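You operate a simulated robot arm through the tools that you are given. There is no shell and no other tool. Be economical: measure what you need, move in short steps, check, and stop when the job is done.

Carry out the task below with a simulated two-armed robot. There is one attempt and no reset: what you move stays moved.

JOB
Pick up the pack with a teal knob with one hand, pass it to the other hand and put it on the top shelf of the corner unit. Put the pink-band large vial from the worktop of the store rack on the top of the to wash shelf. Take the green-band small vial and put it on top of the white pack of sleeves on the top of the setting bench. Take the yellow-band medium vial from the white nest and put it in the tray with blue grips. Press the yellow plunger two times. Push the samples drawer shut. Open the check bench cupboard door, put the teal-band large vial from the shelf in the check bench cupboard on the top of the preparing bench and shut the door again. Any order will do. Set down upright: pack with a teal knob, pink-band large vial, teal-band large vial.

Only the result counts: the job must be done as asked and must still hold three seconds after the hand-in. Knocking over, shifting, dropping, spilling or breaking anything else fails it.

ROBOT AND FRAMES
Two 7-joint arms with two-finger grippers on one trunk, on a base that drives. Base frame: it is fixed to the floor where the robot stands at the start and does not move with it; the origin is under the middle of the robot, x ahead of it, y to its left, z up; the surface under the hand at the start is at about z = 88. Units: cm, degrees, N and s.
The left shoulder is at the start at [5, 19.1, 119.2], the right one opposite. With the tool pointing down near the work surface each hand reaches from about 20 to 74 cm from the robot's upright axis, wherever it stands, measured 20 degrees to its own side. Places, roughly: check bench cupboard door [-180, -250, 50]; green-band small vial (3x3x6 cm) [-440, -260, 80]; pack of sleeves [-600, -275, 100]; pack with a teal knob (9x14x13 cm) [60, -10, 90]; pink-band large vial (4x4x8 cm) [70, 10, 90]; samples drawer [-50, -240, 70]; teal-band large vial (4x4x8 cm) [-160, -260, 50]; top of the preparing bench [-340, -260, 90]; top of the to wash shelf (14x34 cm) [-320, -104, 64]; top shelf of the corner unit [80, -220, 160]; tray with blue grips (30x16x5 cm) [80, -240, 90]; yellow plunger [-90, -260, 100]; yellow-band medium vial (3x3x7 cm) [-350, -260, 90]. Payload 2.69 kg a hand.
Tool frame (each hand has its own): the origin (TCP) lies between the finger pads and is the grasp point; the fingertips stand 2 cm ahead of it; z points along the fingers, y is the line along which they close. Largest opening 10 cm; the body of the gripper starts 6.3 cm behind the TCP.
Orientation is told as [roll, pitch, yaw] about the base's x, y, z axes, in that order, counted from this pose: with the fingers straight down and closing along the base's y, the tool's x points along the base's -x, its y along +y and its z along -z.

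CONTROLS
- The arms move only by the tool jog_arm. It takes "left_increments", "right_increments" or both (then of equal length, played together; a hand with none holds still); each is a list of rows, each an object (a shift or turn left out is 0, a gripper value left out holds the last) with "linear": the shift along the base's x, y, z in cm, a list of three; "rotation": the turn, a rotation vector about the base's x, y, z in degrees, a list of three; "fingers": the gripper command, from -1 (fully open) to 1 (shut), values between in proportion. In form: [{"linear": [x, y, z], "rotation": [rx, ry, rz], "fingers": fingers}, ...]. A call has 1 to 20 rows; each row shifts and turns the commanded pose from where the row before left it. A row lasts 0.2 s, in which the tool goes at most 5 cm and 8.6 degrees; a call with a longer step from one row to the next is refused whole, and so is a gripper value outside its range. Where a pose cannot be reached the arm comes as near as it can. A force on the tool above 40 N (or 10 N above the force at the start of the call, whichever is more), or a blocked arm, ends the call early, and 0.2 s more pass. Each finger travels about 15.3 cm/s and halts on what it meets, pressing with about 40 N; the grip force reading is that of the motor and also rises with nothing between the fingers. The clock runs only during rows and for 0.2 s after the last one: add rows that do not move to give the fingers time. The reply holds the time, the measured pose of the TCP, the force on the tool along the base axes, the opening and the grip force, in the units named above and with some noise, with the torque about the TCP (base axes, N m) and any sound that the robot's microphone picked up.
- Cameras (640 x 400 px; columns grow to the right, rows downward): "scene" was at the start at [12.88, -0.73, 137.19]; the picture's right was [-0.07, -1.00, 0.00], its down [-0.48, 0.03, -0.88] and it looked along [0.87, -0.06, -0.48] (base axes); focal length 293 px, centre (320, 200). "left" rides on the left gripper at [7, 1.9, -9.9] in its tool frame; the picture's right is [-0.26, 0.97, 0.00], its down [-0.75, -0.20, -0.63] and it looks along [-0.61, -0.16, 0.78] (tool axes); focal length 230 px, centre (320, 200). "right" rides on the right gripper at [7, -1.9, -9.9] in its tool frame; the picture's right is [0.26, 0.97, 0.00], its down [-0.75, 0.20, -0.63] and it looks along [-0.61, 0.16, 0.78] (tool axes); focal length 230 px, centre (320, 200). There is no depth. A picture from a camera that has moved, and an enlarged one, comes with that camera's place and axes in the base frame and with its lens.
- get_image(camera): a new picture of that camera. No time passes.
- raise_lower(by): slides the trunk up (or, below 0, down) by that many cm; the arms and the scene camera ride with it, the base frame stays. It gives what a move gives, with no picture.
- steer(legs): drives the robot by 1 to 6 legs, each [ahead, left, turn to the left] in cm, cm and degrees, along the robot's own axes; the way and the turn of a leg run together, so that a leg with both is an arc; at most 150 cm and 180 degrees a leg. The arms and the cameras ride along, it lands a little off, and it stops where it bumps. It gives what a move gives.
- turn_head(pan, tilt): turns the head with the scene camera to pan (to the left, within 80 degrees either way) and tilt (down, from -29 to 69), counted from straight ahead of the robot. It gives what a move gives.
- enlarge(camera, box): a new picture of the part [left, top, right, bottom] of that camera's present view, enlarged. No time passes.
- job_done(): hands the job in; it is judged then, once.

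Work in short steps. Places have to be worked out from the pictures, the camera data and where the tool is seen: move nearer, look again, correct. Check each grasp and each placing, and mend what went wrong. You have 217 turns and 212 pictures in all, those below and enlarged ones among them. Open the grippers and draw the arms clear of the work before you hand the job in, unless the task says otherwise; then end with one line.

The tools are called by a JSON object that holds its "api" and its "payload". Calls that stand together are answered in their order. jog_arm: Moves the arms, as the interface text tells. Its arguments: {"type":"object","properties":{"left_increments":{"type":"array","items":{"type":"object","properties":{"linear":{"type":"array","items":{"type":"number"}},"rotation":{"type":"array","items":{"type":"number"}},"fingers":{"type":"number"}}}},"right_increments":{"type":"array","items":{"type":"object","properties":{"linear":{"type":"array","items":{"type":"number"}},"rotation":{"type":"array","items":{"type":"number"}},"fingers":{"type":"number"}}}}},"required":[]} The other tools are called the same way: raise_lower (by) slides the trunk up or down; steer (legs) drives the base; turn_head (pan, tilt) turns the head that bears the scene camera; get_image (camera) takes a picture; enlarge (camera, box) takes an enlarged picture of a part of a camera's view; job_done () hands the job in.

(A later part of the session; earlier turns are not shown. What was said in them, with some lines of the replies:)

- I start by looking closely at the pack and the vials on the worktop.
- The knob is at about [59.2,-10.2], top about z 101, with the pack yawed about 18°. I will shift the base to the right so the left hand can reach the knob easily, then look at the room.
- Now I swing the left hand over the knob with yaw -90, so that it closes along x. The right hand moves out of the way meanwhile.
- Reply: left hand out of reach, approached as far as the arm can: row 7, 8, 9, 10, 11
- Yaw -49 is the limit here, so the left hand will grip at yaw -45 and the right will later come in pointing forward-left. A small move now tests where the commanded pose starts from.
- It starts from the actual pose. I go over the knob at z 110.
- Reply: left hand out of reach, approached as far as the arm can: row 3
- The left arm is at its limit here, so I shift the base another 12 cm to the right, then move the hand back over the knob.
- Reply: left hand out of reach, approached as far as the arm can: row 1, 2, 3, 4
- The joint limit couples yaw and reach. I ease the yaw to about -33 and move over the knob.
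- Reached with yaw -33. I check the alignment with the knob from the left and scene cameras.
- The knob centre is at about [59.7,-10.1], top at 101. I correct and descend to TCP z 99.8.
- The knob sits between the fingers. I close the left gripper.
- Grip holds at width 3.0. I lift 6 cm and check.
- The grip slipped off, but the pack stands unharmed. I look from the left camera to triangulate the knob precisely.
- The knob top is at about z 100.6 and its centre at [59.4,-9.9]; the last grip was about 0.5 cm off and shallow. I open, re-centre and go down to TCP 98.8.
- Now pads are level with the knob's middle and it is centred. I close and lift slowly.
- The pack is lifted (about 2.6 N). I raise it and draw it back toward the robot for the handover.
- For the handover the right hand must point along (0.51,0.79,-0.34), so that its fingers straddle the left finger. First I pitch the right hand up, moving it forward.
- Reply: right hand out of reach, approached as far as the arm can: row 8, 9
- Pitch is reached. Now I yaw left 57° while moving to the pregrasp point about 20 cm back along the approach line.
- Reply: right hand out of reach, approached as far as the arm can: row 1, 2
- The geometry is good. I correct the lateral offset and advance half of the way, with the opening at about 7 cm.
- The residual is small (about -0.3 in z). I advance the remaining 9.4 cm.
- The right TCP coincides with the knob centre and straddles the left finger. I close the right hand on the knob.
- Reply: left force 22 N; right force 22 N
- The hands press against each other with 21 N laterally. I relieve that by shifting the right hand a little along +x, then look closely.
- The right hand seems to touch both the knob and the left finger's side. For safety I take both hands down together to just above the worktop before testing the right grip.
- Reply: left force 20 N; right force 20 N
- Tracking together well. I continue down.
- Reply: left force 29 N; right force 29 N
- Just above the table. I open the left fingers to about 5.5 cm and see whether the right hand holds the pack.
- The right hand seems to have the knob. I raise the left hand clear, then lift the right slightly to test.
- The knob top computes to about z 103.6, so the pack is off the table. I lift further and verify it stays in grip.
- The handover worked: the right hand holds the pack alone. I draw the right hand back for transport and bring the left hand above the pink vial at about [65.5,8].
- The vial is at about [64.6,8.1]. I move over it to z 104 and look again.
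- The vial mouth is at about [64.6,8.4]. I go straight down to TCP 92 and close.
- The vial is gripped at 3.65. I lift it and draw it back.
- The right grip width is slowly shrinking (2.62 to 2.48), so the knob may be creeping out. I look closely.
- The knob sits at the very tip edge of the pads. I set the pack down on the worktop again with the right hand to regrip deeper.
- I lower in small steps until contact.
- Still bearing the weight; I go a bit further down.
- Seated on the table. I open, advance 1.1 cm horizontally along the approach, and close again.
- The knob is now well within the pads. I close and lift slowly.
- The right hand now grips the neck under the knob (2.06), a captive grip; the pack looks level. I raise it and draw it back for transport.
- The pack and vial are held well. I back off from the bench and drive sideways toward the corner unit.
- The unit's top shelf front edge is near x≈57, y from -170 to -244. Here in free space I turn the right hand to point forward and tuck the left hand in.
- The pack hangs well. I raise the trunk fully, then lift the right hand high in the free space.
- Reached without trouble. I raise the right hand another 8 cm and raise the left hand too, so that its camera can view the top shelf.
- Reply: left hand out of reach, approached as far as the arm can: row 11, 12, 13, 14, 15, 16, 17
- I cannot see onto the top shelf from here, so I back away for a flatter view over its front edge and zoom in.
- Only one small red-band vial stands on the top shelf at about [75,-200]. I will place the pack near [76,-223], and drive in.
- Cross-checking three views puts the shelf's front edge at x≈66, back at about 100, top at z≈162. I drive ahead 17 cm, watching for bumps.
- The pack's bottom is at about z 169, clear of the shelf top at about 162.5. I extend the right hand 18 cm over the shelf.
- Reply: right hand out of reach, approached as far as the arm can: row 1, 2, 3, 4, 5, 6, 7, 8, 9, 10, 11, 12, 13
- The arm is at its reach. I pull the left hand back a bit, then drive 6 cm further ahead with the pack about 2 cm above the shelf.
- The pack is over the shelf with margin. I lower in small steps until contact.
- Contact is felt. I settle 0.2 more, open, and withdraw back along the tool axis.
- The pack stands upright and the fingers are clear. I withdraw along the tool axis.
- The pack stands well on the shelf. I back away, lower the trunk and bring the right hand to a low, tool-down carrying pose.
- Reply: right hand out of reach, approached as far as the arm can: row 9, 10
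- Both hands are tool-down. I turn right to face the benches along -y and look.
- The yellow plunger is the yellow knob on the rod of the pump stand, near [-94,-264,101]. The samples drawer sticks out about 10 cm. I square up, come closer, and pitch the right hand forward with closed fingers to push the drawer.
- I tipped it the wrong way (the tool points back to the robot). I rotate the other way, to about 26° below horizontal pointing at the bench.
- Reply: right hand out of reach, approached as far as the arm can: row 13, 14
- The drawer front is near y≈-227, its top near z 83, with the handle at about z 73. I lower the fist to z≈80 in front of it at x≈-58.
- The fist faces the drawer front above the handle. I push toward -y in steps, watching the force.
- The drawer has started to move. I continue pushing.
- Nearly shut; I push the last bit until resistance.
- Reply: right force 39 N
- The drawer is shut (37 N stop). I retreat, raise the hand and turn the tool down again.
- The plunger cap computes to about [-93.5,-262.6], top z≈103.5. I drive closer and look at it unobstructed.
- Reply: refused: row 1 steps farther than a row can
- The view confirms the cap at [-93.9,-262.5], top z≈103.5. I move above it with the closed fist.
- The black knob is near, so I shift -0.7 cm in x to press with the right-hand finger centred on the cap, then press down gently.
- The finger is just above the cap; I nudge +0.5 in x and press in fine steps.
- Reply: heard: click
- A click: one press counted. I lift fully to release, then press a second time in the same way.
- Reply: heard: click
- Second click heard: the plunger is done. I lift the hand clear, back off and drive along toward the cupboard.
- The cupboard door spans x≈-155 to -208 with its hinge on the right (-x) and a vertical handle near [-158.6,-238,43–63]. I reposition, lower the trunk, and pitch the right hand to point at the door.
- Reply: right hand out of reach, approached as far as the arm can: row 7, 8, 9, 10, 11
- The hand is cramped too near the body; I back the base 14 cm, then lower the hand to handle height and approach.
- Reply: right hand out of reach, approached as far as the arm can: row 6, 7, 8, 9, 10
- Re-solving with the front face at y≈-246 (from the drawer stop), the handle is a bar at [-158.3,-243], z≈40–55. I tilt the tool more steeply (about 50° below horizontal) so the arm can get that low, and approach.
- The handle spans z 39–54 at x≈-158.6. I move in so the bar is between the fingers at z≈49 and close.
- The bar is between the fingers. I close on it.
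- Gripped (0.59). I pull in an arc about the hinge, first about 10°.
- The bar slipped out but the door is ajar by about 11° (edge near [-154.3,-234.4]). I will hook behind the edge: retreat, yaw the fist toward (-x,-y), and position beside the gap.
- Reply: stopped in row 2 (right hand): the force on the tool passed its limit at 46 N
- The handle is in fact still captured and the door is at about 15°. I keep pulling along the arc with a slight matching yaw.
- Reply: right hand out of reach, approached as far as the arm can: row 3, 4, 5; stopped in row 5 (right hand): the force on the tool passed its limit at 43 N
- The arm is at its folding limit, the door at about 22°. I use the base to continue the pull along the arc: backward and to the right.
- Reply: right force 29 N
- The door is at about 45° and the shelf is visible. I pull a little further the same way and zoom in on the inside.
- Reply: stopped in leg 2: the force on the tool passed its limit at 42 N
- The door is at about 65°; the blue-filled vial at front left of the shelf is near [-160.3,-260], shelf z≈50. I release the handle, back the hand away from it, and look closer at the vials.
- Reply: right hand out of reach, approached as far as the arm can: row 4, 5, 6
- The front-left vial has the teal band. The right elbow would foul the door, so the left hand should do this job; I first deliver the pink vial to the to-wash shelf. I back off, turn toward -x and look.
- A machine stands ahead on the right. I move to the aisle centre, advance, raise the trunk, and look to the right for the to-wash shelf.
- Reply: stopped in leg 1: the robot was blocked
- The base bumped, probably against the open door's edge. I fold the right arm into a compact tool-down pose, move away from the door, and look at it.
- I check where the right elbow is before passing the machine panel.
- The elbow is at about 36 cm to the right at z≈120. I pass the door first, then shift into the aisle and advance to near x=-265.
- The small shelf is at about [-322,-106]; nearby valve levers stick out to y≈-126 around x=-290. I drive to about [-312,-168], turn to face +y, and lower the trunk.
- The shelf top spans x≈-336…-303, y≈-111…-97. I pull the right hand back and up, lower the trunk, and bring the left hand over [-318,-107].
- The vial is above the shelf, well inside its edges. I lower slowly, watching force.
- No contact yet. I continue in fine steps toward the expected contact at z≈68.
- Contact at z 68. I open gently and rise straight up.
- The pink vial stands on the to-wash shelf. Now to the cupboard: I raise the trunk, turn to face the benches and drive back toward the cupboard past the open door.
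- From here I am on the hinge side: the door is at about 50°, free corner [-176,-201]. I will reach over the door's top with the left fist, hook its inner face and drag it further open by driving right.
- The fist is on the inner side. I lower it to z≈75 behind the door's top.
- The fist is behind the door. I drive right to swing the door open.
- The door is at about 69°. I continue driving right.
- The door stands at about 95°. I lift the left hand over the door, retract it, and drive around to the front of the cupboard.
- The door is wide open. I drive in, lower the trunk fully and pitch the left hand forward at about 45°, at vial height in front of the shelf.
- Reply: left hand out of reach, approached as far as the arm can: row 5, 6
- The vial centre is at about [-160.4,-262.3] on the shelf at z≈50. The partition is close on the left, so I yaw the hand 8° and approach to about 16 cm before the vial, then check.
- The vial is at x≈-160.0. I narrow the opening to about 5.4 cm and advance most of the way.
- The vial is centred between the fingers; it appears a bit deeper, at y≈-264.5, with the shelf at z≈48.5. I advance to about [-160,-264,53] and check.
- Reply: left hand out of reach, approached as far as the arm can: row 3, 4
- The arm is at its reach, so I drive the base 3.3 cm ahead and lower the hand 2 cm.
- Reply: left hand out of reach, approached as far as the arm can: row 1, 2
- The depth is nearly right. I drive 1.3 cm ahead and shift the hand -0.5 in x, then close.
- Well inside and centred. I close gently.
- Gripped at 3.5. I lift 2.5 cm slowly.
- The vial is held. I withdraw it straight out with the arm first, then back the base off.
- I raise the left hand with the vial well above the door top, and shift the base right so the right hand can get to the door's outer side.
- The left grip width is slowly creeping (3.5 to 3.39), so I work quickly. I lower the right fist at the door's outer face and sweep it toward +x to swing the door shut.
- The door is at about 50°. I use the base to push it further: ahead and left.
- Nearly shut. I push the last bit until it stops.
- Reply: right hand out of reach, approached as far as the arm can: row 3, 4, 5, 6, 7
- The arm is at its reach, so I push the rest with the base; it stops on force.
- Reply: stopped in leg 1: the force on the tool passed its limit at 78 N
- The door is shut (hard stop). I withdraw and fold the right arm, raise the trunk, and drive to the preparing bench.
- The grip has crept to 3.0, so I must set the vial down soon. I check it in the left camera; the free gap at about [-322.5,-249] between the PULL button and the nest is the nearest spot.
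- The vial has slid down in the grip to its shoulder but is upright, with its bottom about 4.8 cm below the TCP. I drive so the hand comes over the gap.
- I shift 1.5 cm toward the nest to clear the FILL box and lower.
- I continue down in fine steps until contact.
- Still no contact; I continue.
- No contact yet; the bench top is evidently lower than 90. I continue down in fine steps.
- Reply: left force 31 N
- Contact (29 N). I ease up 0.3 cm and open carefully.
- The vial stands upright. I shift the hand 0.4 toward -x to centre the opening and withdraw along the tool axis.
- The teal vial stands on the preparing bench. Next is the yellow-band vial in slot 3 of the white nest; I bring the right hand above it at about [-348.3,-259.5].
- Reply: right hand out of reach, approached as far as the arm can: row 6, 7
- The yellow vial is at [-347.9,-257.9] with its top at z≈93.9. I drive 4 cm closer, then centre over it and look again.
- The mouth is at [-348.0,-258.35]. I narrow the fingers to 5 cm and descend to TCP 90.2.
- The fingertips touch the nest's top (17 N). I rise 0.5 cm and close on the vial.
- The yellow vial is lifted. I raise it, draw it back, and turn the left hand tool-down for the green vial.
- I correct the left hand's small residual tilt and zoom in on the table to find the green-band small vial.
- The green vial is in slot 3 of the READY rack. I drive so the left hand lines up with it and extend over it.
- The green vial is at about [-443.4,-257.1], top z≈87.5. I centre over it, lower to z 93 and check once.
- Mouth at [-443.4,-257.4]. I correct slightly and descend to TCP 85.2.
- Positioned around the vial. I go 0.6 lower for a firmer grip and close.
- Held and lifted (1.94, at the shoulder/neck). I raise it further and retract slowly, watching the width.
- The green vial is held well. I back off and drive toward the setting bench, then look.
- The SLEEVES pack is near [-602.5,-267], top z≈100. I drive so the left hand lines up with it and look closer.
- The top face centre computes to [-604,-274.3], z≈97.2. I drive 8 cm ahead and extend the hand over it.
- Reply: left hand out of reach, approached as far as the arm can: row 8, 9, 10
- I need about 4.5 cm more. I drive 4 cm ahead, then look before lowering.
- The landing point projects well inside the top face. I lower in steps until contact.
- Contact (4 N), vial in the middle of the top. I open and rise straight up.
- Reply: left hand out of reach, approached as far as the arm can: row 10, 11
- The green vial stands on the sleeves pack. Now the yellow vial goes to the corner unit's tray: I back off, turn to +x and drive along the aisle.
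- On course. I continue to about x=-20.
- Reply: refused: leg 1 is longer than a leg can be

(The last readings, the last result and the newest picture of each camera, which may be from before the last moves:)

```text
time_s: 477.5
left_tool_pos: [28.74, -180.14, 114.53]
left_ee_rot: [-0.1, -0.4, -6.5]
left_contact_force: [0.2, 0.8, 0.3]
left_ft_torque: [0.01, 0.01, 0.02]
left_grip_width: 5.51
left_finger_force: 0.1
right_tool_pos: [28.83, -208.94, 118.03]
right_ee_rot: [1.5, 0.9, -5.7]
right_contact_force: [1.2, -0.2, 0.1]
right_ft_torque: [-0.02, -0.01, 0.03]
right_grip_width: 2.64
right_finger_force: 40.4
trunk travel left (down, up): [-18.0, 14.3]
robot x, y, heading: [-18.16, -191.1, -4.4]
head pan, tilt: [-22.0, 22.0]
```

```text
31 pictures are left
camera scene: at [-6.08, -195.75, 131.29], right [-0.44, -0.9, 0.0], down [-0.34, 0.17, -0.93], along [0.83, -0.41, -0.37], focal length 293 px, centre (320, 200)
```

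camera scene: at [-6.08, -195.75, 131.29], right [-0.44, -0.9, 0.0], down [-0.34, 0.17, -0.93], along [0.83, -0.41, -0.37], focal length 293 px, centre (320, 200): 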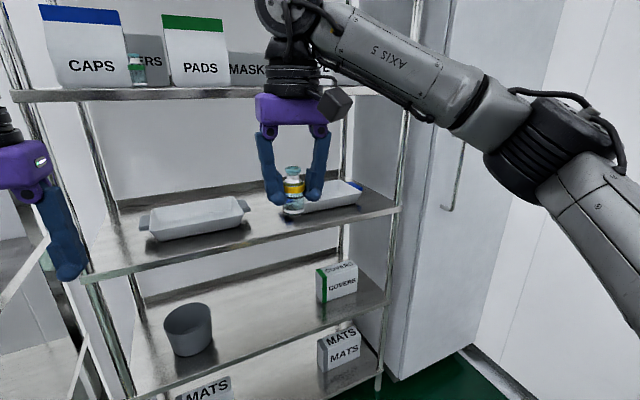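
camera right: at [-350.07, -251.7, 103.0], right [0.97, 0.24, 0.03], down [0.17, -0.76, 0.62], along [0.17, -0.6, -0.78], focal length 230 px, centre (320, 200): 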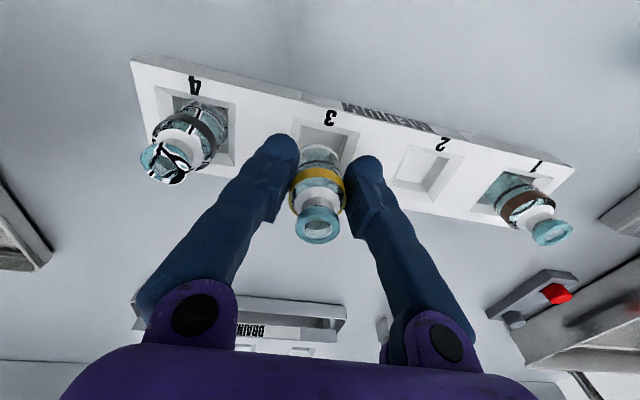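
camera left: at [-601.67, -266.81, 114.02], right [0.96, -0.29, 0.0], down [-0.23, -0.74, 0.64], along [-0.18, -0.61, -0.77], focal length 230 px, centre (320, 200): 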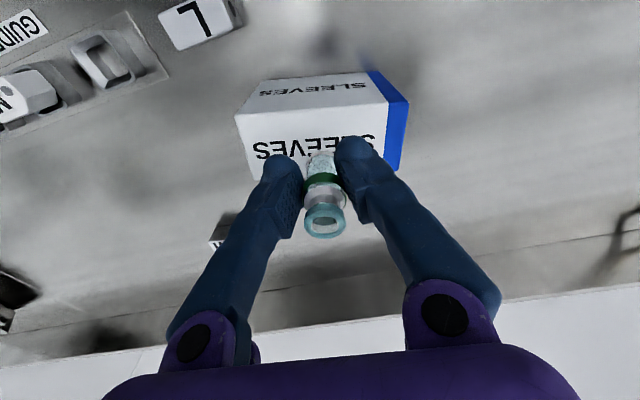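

The blue-grip tray is at about [84,-241], shelf z≈90, next shelf above at about 127. I square up, move in front of it, then pitch the right hand forward about 45°.

{"api": "steer", "payload": {"legs": [[0, 0, 4.4], [22, 0, 0], [0, -31, 0]]}}

{"api": "jog_arm", "payload": {"right_increments": [{"linear": [-1, 0, 0], "rotation": [0, -4, 0]}, {"linear": [-1, 0, -1], "rotation": [0, -5, 0]}, {"linear": [0, 0, -1.5], "rotation": [0, -5, 0]}, {"linear": [0, 0, -2], "rotation": [0, -5, 0]}, {"linear": [0, 0, -2], "rotation": [0, -5, 0]}, {"linear": [0, 0, -2], "rotation": [0, -5, 0]}, {"linear": [0, 0, -2], "rotation": [0, -5, 0]}, {"linear": [0, 0, -2], "rotation": [0, -5, 0]}, {"linear": [0, 0, -2], "rotation": [0, -5, 0]}, {"linear": [0, 0, -1]}, {"linear": [0, 0, 0]}]}}

{"api": "turn_head", "payload": {"pan": -5, "tilt": 25}}

{"api": "get_image", "payload": {"camera": "scene"}}

{"api": "get_image", "payload": {"camera": "right"}}

```text
time_s: 482.3
left_tool_pos: [49.35, -206.59, 114.57]
left_ee_rot: [-0.1, -0.4, -2.6]
left_contact_force: [-0.3, -0.7, 0.2]
left_ft_torque: [-0.02, 0.05, 0.03]
left_grip_width: 5.5
left_finger_force: 0.1
right_tool_pos: [51.44, -235.35, 118.09]
right_ee_rot: [1.6, 0.9, -1.7]
right_contact_force: [0.1, -0.8, 0.9]
right_ft_torque: [-0.03, 0.03, 0.02]
right_grip_width: 2.64
right_finger_force: 40.0
trunk travel left (down, up): [-18.0, 14.3]
robot x, y, heading: [2.92, -220.9, -0.2]
head pan, tilt: [-22.0, 22.0]
stopped in leg 3: the robot was blocked; the commanded pose is now the measured one
```

```text
time_s: 484.7
left_tool_pos: [49.28, -206.59, 114.48]
left_ee_rot: [-0.2, -0.6, -2.6]
left_contact_force: [0.2, 1.4, -0.4]
left_ft_torque: [0.0, 0.0, 0.0]
left_grip_width: 5.5
left_finger_force: 0.1
right_tool_pos: [49.35, -235.62, 102.51]
right_ee_rot: [3.2, -43.2, -2.4]
right_contact_force: [0.0, -1.1, 0.3]
right_ft_torque: [-0.01, 0.02, -0.02]
right_grip_width: 2.63
right_finger_force: 40.4
trunk travel left (down, up): [-18.0, 14.3]
robot x, y, heading: [3.14, -221.37, -0.1]
head pan, tilt: [-22.0, 22.0]
```

```text
time_s: 485.5
left_tool_pos: [49.38, -206.63, 114.58]
left_ee_rot: [-0.1, -0.5, -2.6]
left_contact_force: [0.9, -0.6, -0.6]
left_ft_torque: [0.0, 0.0, 0.01]
left_grip_width: 5.49
left_finger_force: 0.0
right_tool_pos: [49.27, -235.4, 102.39]
right_ee_rot: [3.2, -43.2, -2.4]
right_contact_force: [0.5, -1.0, -0.2]
right_ft_torque: [-0.01, 0.01, 0.0]
right_grip_width: 2.65
right_finger_force: 40.1
trunk travel left (down, up): [-18.0, 14.3]
robot x, y, heading: [3.1, -220.85, -0.1]
head pan, tilt: [-5.0, 25.0]
```

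```text
30 pictures are left
camera scene: at [16.24, -221.93, 130.81], right [-0.09, -1.0, 0.0], down [-0.42, 0.04, -0.91], along [0.9, -0.08, -0.42], focal length 293 px, centre (320, 200)
```

scene: 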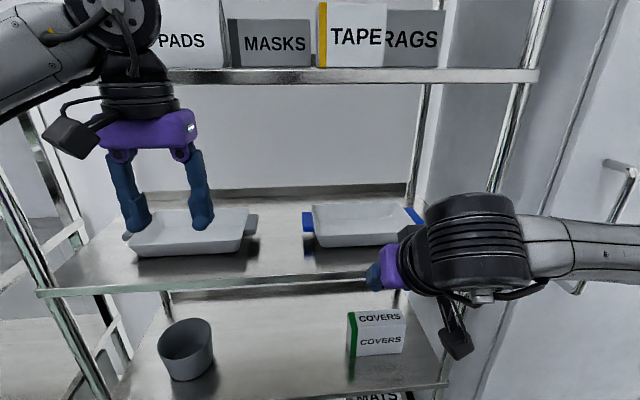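

```text
29 pictures are left
camera right: at [37.46, -237.49, 104.79], right [-0.18, 0.97, -0.14], down [0.12, 0.16, 0.98], along [0.98, 0.16, -0.14], focal length 230 px, centre (320, 200)
```

right: 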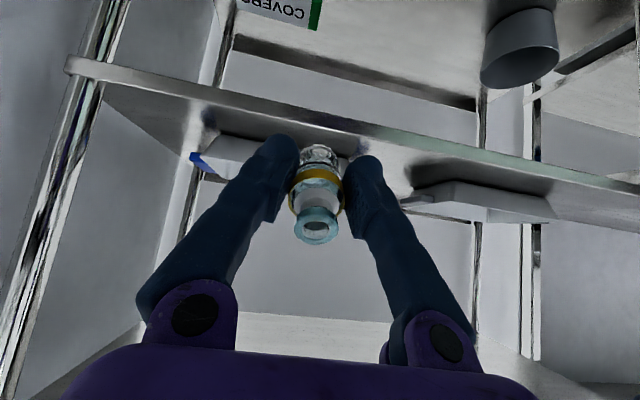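

The tray centre is about [83,-239]. The right elbow is near the locker, so I extend the arm first (which tucks the elbow in), keeping z≈102.

{"api": "jog_arm", "payload": {"right_increments": [{"linear": [2, -0.2, 0]}, {"linear": [2.5, -0.2, 0]}, {"linear": [2.5, -0.2, 0]}, {"linear": [2.5, -0.2, 0]}, {"linear": [2.5, -0.2, 0]}, {"linear": [2.5, -0.2, 0]}, {"linear": [2.5, -0.2, 0]}, {"linear": [2.5, -0.2, 0]}, {"linear": [2.5, -0.2, 0]}, {"linear": [2.5, -0.2, 0]}, {"linear": [2.5, -0.2, 0]}, {"linear": [0, 0, 0]}]}}

{"api": "get_image", "payload": {"camera": "scene"}}

```text
time_s: 488.1
left_tool_pos: [49.2, -206.68, 114.51]
left_ee_rot: [-0.1, -0.5, -2.6]
left_contact_force: [-0.7, 0.0, -0.1]
left_ft_torque: [0.0, 0.0, -0.01]
left_grip_width: 5.51
left_finger_force: 0.0
right_tool_pos: [76.57, -237.67, 102.73]
right_ee_rot: [3.2, -43.1, -2.4]
right_contact_force: [-0.7, 0.7, -0.8]
right_ft_torque: [-0.01, -0.02, -0.02]
right_grip_width: 2.67
right_finger_force: 39.7
trunk travel left (down, up): [-18.0, 14.3]
robot x, y, heading: [2.91, -221.11, -0.5]
head pan, tilt: [-5.0, 25.0]
```

```text
28 pictures are left
camera scene: at [16.23, -221.93, 130.81], right [-0.09, -1.0, 0.0], down [-0.42, 0.04, -0.91], along [0.9, -0.08, -0.42], focal length 293 px, centre (320, 200)
```

scene: 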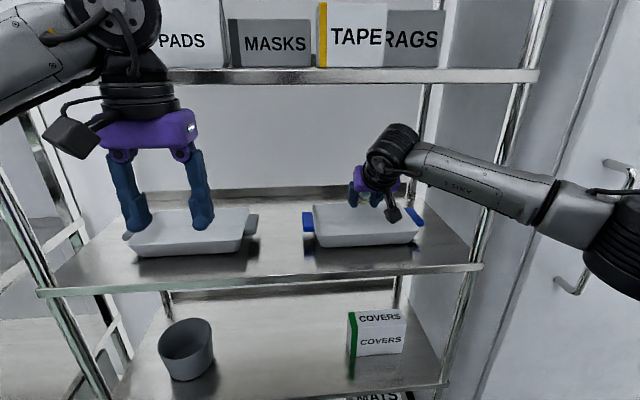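

Over the tray now. I extend 4 cm more and check from the right camera.

{"api": "jog_arm", "payload": {"right_increments": [{"linear": [1.5, 0, 0]}, {"linear": [1.5, 0, 0]}, {"linear": [1, 0, 0]}, {"linear": [0, 0, 0]}]}}

{"api": "get_image", "payload": {"camera": "right"}}

{"api": "enlarge", "payload": {"camera": "scene", "box": [280, 110, 460, 260]}}

```text
time_s: 489.1
left_tool_pos: [49.3, -206.65, 114.54]
left_ee_rot: [0.0, -0.5, -2.6]
left_contact_force: [-0.1, -0.4, -0.1]
left_ft_torque: [0.0, -0.01, -0.03]
left_grip_width: 5.51
left_finger_force: 0.1
right_tool_pos: [80.49, -237.69, 102.6]
right_ee_rot: [3.2, -43.2, -2.4]
right_contact_force: [0.0, 0.6, 0.6]
right_ft_torque: [0.01, -0.01, -0.02]
right_grip_width: 2.66
right_finger_force: 40.1
trunk travel left (down, up): [-18.0, 14.3]
robot x, y, heading: [3.2, -220.96, -0.2]
head pan, tilt: [-5.0, 25.0]
```

```text
27 pictures are left
camera right: at [68.67, -239.61, 104.99], right [-0.18, 0.97, -0.14], down [0.12, 0.16, 0.98], along [0.98, 0.16, -0.14], focal length 230 px, centre (320, 200)
```

right: 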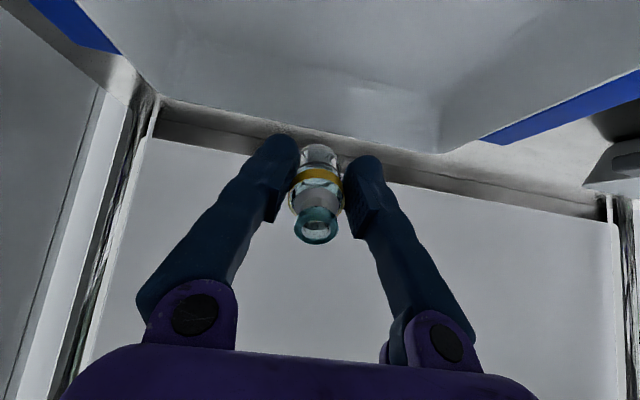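

```text
2.67 times, centred on (370, 185) of scene
camera zoom: at [16.23, -221.93, 130.81], right [-0.09, -1.0, 0.0], down [-0.42, 0.04, -0.91], along [0.9, -0.08, -0.42], focal length 782 px, centre (187, 240)
```

zoom: 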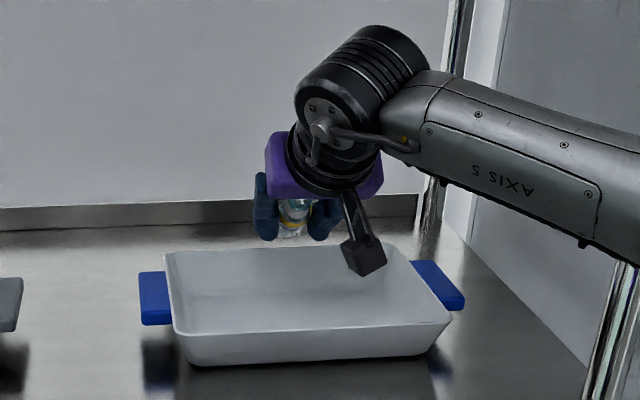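

The vial would land a bit far back, so I shift 2.5 cm back toward the tray centre and lower.

{"api": "jog_arm", "payload": {"right_increments": [{"linear": [-1.3, -0.3, 0]}, {"linear": [-1.3, -0.3, -1]}, {"linear": [0, 0, -1.5]}, {"linear": [0, 0, -1.5]}, {"linear": [0, 0, -1]}, {"linear": [0, 0, -0.6]}, {"linear": [0, 0, 0]}]}}

{"api": "enlarge", "payload": {"camera": "scene", "box": [280, 110, 460, 260]}}

{"api": "get_image", "payload": {"camera": "right"}}

```text
time_s: 490.7
left_tool_pos: [49.27, -206.59, 114.48]
left_ee_rot: [-0.2, -0.5, -2.6]
left_contact_force: [-0.2, -0.2, 0.0]
left_ft_torque: [0.01, 0.0, 0.0]
left_grip_width: 5.52
left_finger_force: 0.1
right_tool_pos: [77.74, -238.22, 97.18]
right_ee_rot: [3.2, -43.3, -2.4]
right_contact_force: [-0.7, -0.6, 0.5]
right_ft_torque: [0.01, -0.04, 0.0]
right_grip_width: 2.66
right_finger_force: 39.8
trunk travel left (down, up): [-18.0, 14.3]
robot x, y, heading: [3.14, -220.96, -0.1]
head pan, tilt: [-5.0, 25.0]
```

```text
2.67 times, centred on (370, 185) of scene
camera zoom: at [16.24, -221.92, 130.81], right [-0.09, -1.0, 0.0], down [-0.42, 0.04, -0.91], along [0.9, -0.08, -0.42], focal length 782 px, centre (187, 240)
```

zoom: 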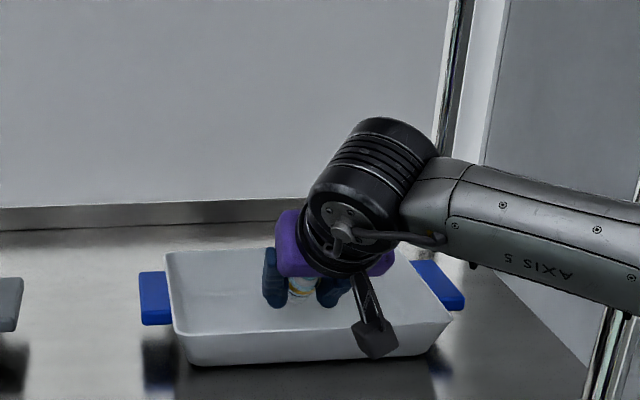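

```text
24 pictures are left
camera right: at [65.92, -240.16, 99.47], right [-0.18, 0.97, -0.14], down [0.12, 0.16, 0.98], along [0.98, 0.16, -0.14], focal length 230 px, centre (320, 200)
```

right: 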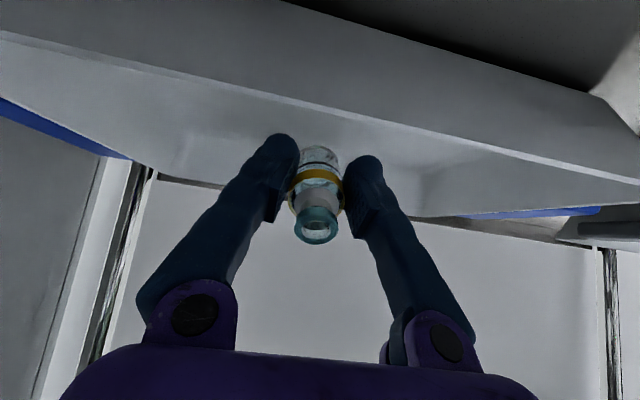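

The vial is inside the tray outline. I lower gently until contact.

{"api": "jog_arm", "payload": {"right_increments": [{"linear": [0, 0, -0.4]}, {"linear": [0, 0, -0.4]}, {"linear": [0, 0, -0.3]}, {"linear": [0, 0, -0.3]}, {"linear": [0, 0, -0.3]}, {"linear": [0, 0, -0.3]}, {"linear": [0, 0, 0]}]}}

```text
time_s: 492.3
left_tool_pos: [49.11, -206.46, 114.66]
left_ee_rot: [-0.1, -0.6, -2.6]
left_contact_force: [-0.3, 0.0, 0.8]
left_ft_torque: [-0.03, 0.0, -0.03]
left_grip_width: 5.49
left_finger_force: 0.0
right_tool_pos: [77.76, -238.16, 95.56]
right_ee_rot: [3.3, -43.8, -2.5]
right_contact_force: [3.7, -3.2, 19.7]
right_ft_torque: [-0.11, -0.59, -0.08]
right_grip_width: 2.63
right_finger_force: 40.2
trunk travel left (down, up): [-18.0, 14.3]
robot x, y, heading: [3.24, -221.15, -0.4]
head pan, tilt: [-5.0, 25.0]
```

Contact at 20 N. I ease up, shift 2.5 cm forward so the vial has room, touch down again and release.

{"api": "jog_arm", "payload": {"right_increments": [{"linear": [0, 0, 0.8]}, {"linear": [1.3, 0, 0]}, {"linear": [1.3, 0, 0]}, {"linear": [0, 0, -0.4]}, {"linear": [0, 0, -0.3]}, {"linear": [0, 0, 0]}, {"fingers": 0.4}, {"fingers": 0.3}, {"fingers": 0.15}, {"fingers": 0}, {"fingers": -0.2}, {"fingers": -0.2}]}}

{"api": "get_image", "payload": {"camera": "right"}}

{"api": "enlarge", "payload": {"camera": "scene", "box": [280, 110, 460, 260]}}

```text
time_s: 494.9
left_tool_pos: [49.26, -206.63, 114.48]
left_ee_rot: [0.0, -0.5, -2.6]
left_contact_force: [0.5, 0.3, 0.4]
left_ft_torque: [0.0, -0.02, -0.01]
left_grip_width: 5.49
left_finger_force: 0.1
right_tool_pos: [80.42, -238.0, 95.3]
right_ee_rot: [3.2, -43.2, -2.4]
right_contact_force: [-0.1, 0.2, 0.1]
right_ft_torque: [0.0, -0.02, 0.0]
right_grip_width: 6.02
right_finger_force: 0.1
trunk travel left (down, up): [-18.0, 14.3]
robot x, y, heading: [3.17, -220.96, -0.3]
head pan, tilt: [-5.0, 25.0]
```

```text
23 pictures are left
camera right: at [68.47, -239.99, 97.51], right [-0.18, 0.97, -0.14], down [0.12, 0.16, 0.98], along [0.98, 0.16, -0.14], focal length 230 px, centre (320, 200)
```

right: 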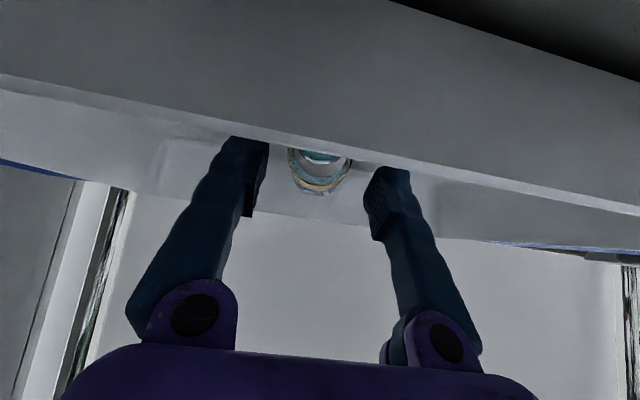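

```text
2.67 times, centred on (370, 185) of scene
camera zoom: at [16.24, -221.92, 130.81], right [-0.09, -1.0, 0.0], down [-0.42, 0.04, -0.91], along [0.9, -0.08, -0.42], focal length 782 px, centre (187, 240)
```

zoom: 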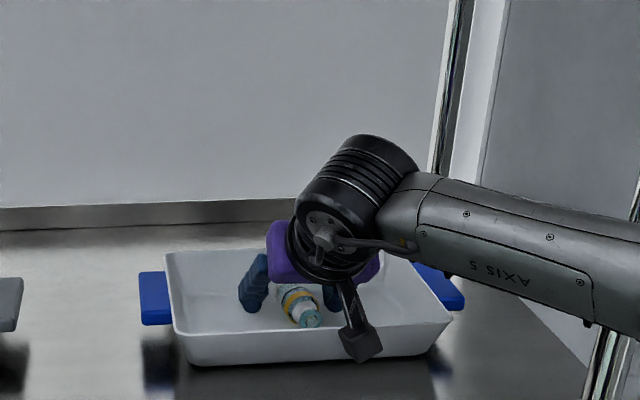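

The vial lies in the tray between the fingers. I withdraw up and back carefully.

{"api": "jog_arm", "payload": {"right_increments": [{"linear": [0, 0, 0.8]}, {"linear": [-0.3, 0, 1]}, {"linear": [-0.7, 0, 1]}, {"linear": [-1, 0, 1]}, {"linear": [-1.5, 0, 1]}, {"linear": [-2, 0, 0.5]}, {"linear": [-2.5, 0, 0]}, {"linear": [-2.5, 0, 0]}, {"linear": [-2.5, 0, 0]}, {"linear": [-2.5, 0, 0]}, {"linear": [-2.5, 0, 0]}, {"linear": [-2.5, 0, 0]}, {"linear": [-2.5, 0, 0]}, {"linear": [-2.5, 0, 0]}, {"linear": [0, 0, 0]}]}}

{"api": "enlarge", "payload": {"camera": "scene", "box": [280, 110, 460, 260]}}

```text
time_s: 498.1
left_tool_pos: [49.39, -206.71, 114.46]
left_ee_rot: [-0.1, -0.4, -2.6]
left_contact_force: [-0.6, -1.3, 0.4]
left_ft_torque: [0.0, 0.02, -0.02]
left_grip_width: 5.5
left_finger_force: 0.1
right_tool_pos: [54.94, -238.09, 100.48]
right_ee_rot: [3.2, -43.2, -2.4]
right_contact_force: [0.0, 0.0, 0.3]
right_ft_torque: [0.01, -0.01, -0.01]
right_grip_width: 5.99
right_finger_force: 0.1
trunk travel left (down, up): [-18.0, 14.3]
robot x, y, heading: [3.24, -220.8, -0.6]
head pan, tilt: [-5.0, 25.0]
```

```text
2.67 times, centred on (370, 185) of scene
camera zoom: at [16.25, -221.92, 130.8], right [-0.09, -1.0, 0.0], down [-0.42, 0.04, -0.91], along [0.9, -0.08, -0.42], focal length 782 px, centre (187, 240)
```

zoom: 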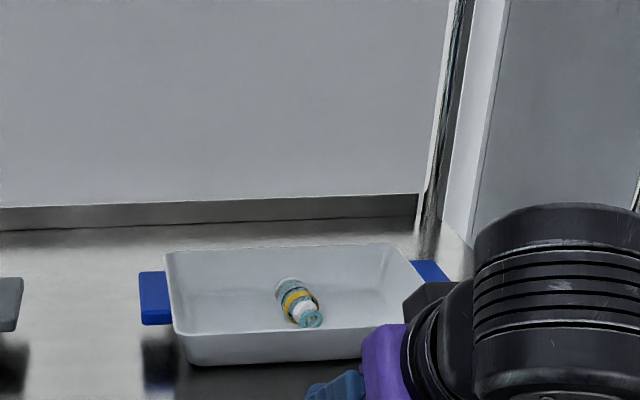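

The yellow vial lies in the tray. I move clear and check the top shelf, the drawer and the door.

{"api": "steer", "payload": {"legs": [[0, 25, 0], [-95, 10, 0]]}}

{"api": "turn_head", "payload": {"pan": -12, "tilt": 0}}

{"api": "enlarge", "payload": {"camera": "scene", "box": [160, 80, 480, 290]}}

{"api": "turn_head", "payload": {"pan": -75, "tilt": 35}}

{"api": "get_image", "payload": {"camera": "scene"}}

```text
time_s: 505.5
left_tool_pos: [-46.41, -171.51, 114.51]
left_ee_rot: [-0.1, -0.6, -3.5]
left_contact_force: [0.0, 0.7, -1.3]
left_ft_torque: [0.0, -0.01, 0.01]
left_grip_width: 5.51
left_finger_force: 0.1
right_tool_pos: [-41.25, -203.01, 100.55]
right_ee_rot: [3.3, -43.2, -3.4]
right_contact_force: [-0.4, -0.4, 0.3]
right_ft_torque: [0.01, 0.02, 0.0]
right_grip_width: 6.02
right_finger_force: 0.1
trunk travel left (down, up): [-18.0, 14.3]
robot x, y, heading: [-92.84, -184.92, -1.2]
head pan, tilt: [-5.0, 25.0]
```

```text
time_s: 506.4
left_tool_pos: [-46.34, -171.39, 114.47]
left_ee_rot: [-0.1, -0.5, -3.5]
left_contact_force: [0.3, -1.2, 0.7]
left_ft_torque: [0.0, -0.02, -0.03]
left_grip_width: 5.52
left_finger_force: 0.2
right_tool_pos: [-41.31, -202.92, 100.53]
right_ee_rot: [3.2, -43.3, -3.3]
right_contact_force: [0.2, 0.1, -0.7]
right_ft_torque: [0.01, -0.03, 0.0]
right_grip_width: 6.02
right_finger_force: 0.0
trunk travel left (down, up): [-18.0, 14.3]
robot x, y, heading: [-92.48, -185.17, -1.1]
head pan, tilt: [-12.0, 0.0]
```

```text
1.90 times, centred on (320, 185) of scene
camera zoom: at [-80.07, -187.3, 134.84], right [-0.23, -0.97, 0.0], down [0.0, 0.0, -1.0], along [0.97, -0.23, 0.0], focal length 558 px, centre (320, 229)
```

zoom: 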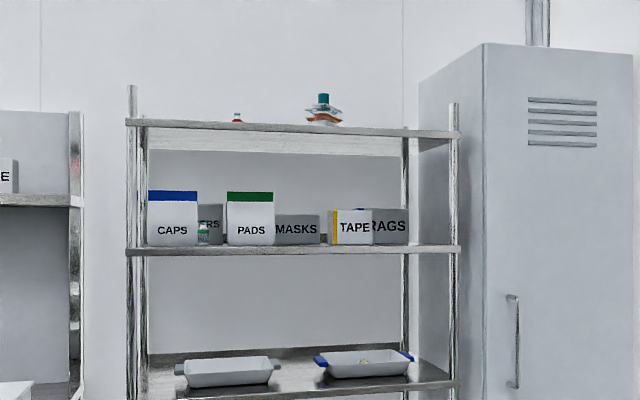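

```text
time_s: 507.7
left_tool_pos: [-46.29, -171.52, 114.58]
left_ee_rot: [-0.1, -0.5, -3.4]
left_contact_force: [-0.7, 0.1, 1.7]
left_ft_torque: [0.0, 0.0, -0.01]
left_grip_width: 5.51
left_finger_force: 0.1
right_tool_pos: [-41.31, -203.09, 100.57]
right_ee_rot: [3.2, -43.1, -3.4]
right_contact_force: [0.0, -0.3, -0.2]
right_ft_torque: [0.01, 0.0, -0.03]
right_grip_width: 5.97
right_finger_force: 0.1
trunk travel left (down, up): [-18.0, 14.3]
robot x, y, heading: [-92.57, -184.97, -1.1]
head pan, tilt: [-75.0, 35.0]
```

```text
19 pictures are left
camera scene: at [-86.73, -193.79, 129.23], right [-0.97, -0.24, 0.0], down [-0.14, 0.56, -0.82], along [0.2, -0.8, -0.57], focal length 293 px, centre (320, 200)
```

scene: 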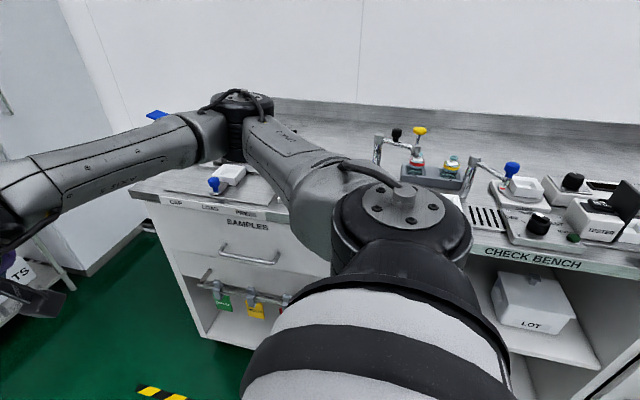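

The pack stands on the top shelf, the vial is in the tray, the drawer is flush, and the door was seen shut on the way. I open both grippers fully and move clear of the bench.

{"api": "steer", "payload": {"legs": [[0, 20, 0]]}}

{"api": "jog_arm", "payload": {"left_increments": [{"fingers": -1}, {"fingers": -1}, {"fingers": -1}], "right_increments": [{"fingers": -1}, {"fingers": -1}, {"fingers": -1}]}}

{"api": "get_image", "payload": {"camera": "scene"}}

```text
time_s: 510.1
left_tool_pos: [-46.05, -152.1, 114.52]
left_ee_rot: [-0.1, -0.5, -3.5]
left_contact_force: [0.3, 0.7, 1.1]
left_ft_torque: [-0.02, 0.01, -0.01]
left_grip_width: 5.49
left_finger_force: 0.1
right_tool_pos: [-40.95, -183.58, 100.54]
right_ee_rot: [3.1, -43.2, -3.2]
right_contact_force: [0.3, 1.1, 0.4]
right_ft_torque: [-0.02, -0.01, 0.0]
right_grip_width: 6.01
right_finger_force: 0.1
trunk travel left (down, up): [-18.0, 14.3]
robot x, y, heading: [-92.32, -165.61, -0.8]
head pan, tilt: [-75.0, 35.0]
```

```text
time_s: 510.9
left_tool_pos: [-45.88, -151.97, 114.58]
left_ee_rot: [-0.1, -0.6, -3.5]
left_contact_force: [-0.8, -0.4, 0.7]
left_ft_torque: [-0.02, 0.02, 0.0]
left_grip_width: 10.02
left_finger_force: 0.1
right_tool_pos: [-40.87, -183.66, 100.57]
right_ee_rot: [3.2, -43.2, -3.4]
right_contact_force: [0.3, -0.3, 0.7]
right_ft_torque: [0.04, 0.01, -0.01]
right_grip_width: 10.0
right_finger_force: 0.1
trunk travel left (down, up): [-18.0, 14.3]
robot x, y, heading: [-92.14, -165.74, -1.1]
head pan, tilt: [-75.0, 35.0]
```

```text
18 pictures are left
camera scene: at [-86.33, -174.31, 129.23], right [-0.97, -0.24, 0.0], down [-0.14, 0.56, -0.82], along [0.2, -0.8, -0.57], focal length 293 px, centre (320, 200)
```

scene: 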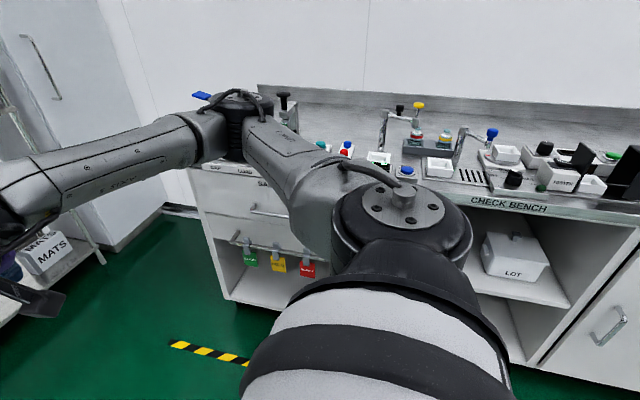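

The drawer and cupboard door are both shut and everything else is in place, so I hand the job in.

{"api": "job_done", "payload": {}}

```text
The job is handed in.
```

I did all seven tasks and handed the job in; the yellow-band vial is lying on its side in the tray with blue grips, and the pack, pink-band and teal-band vials were set down upright.
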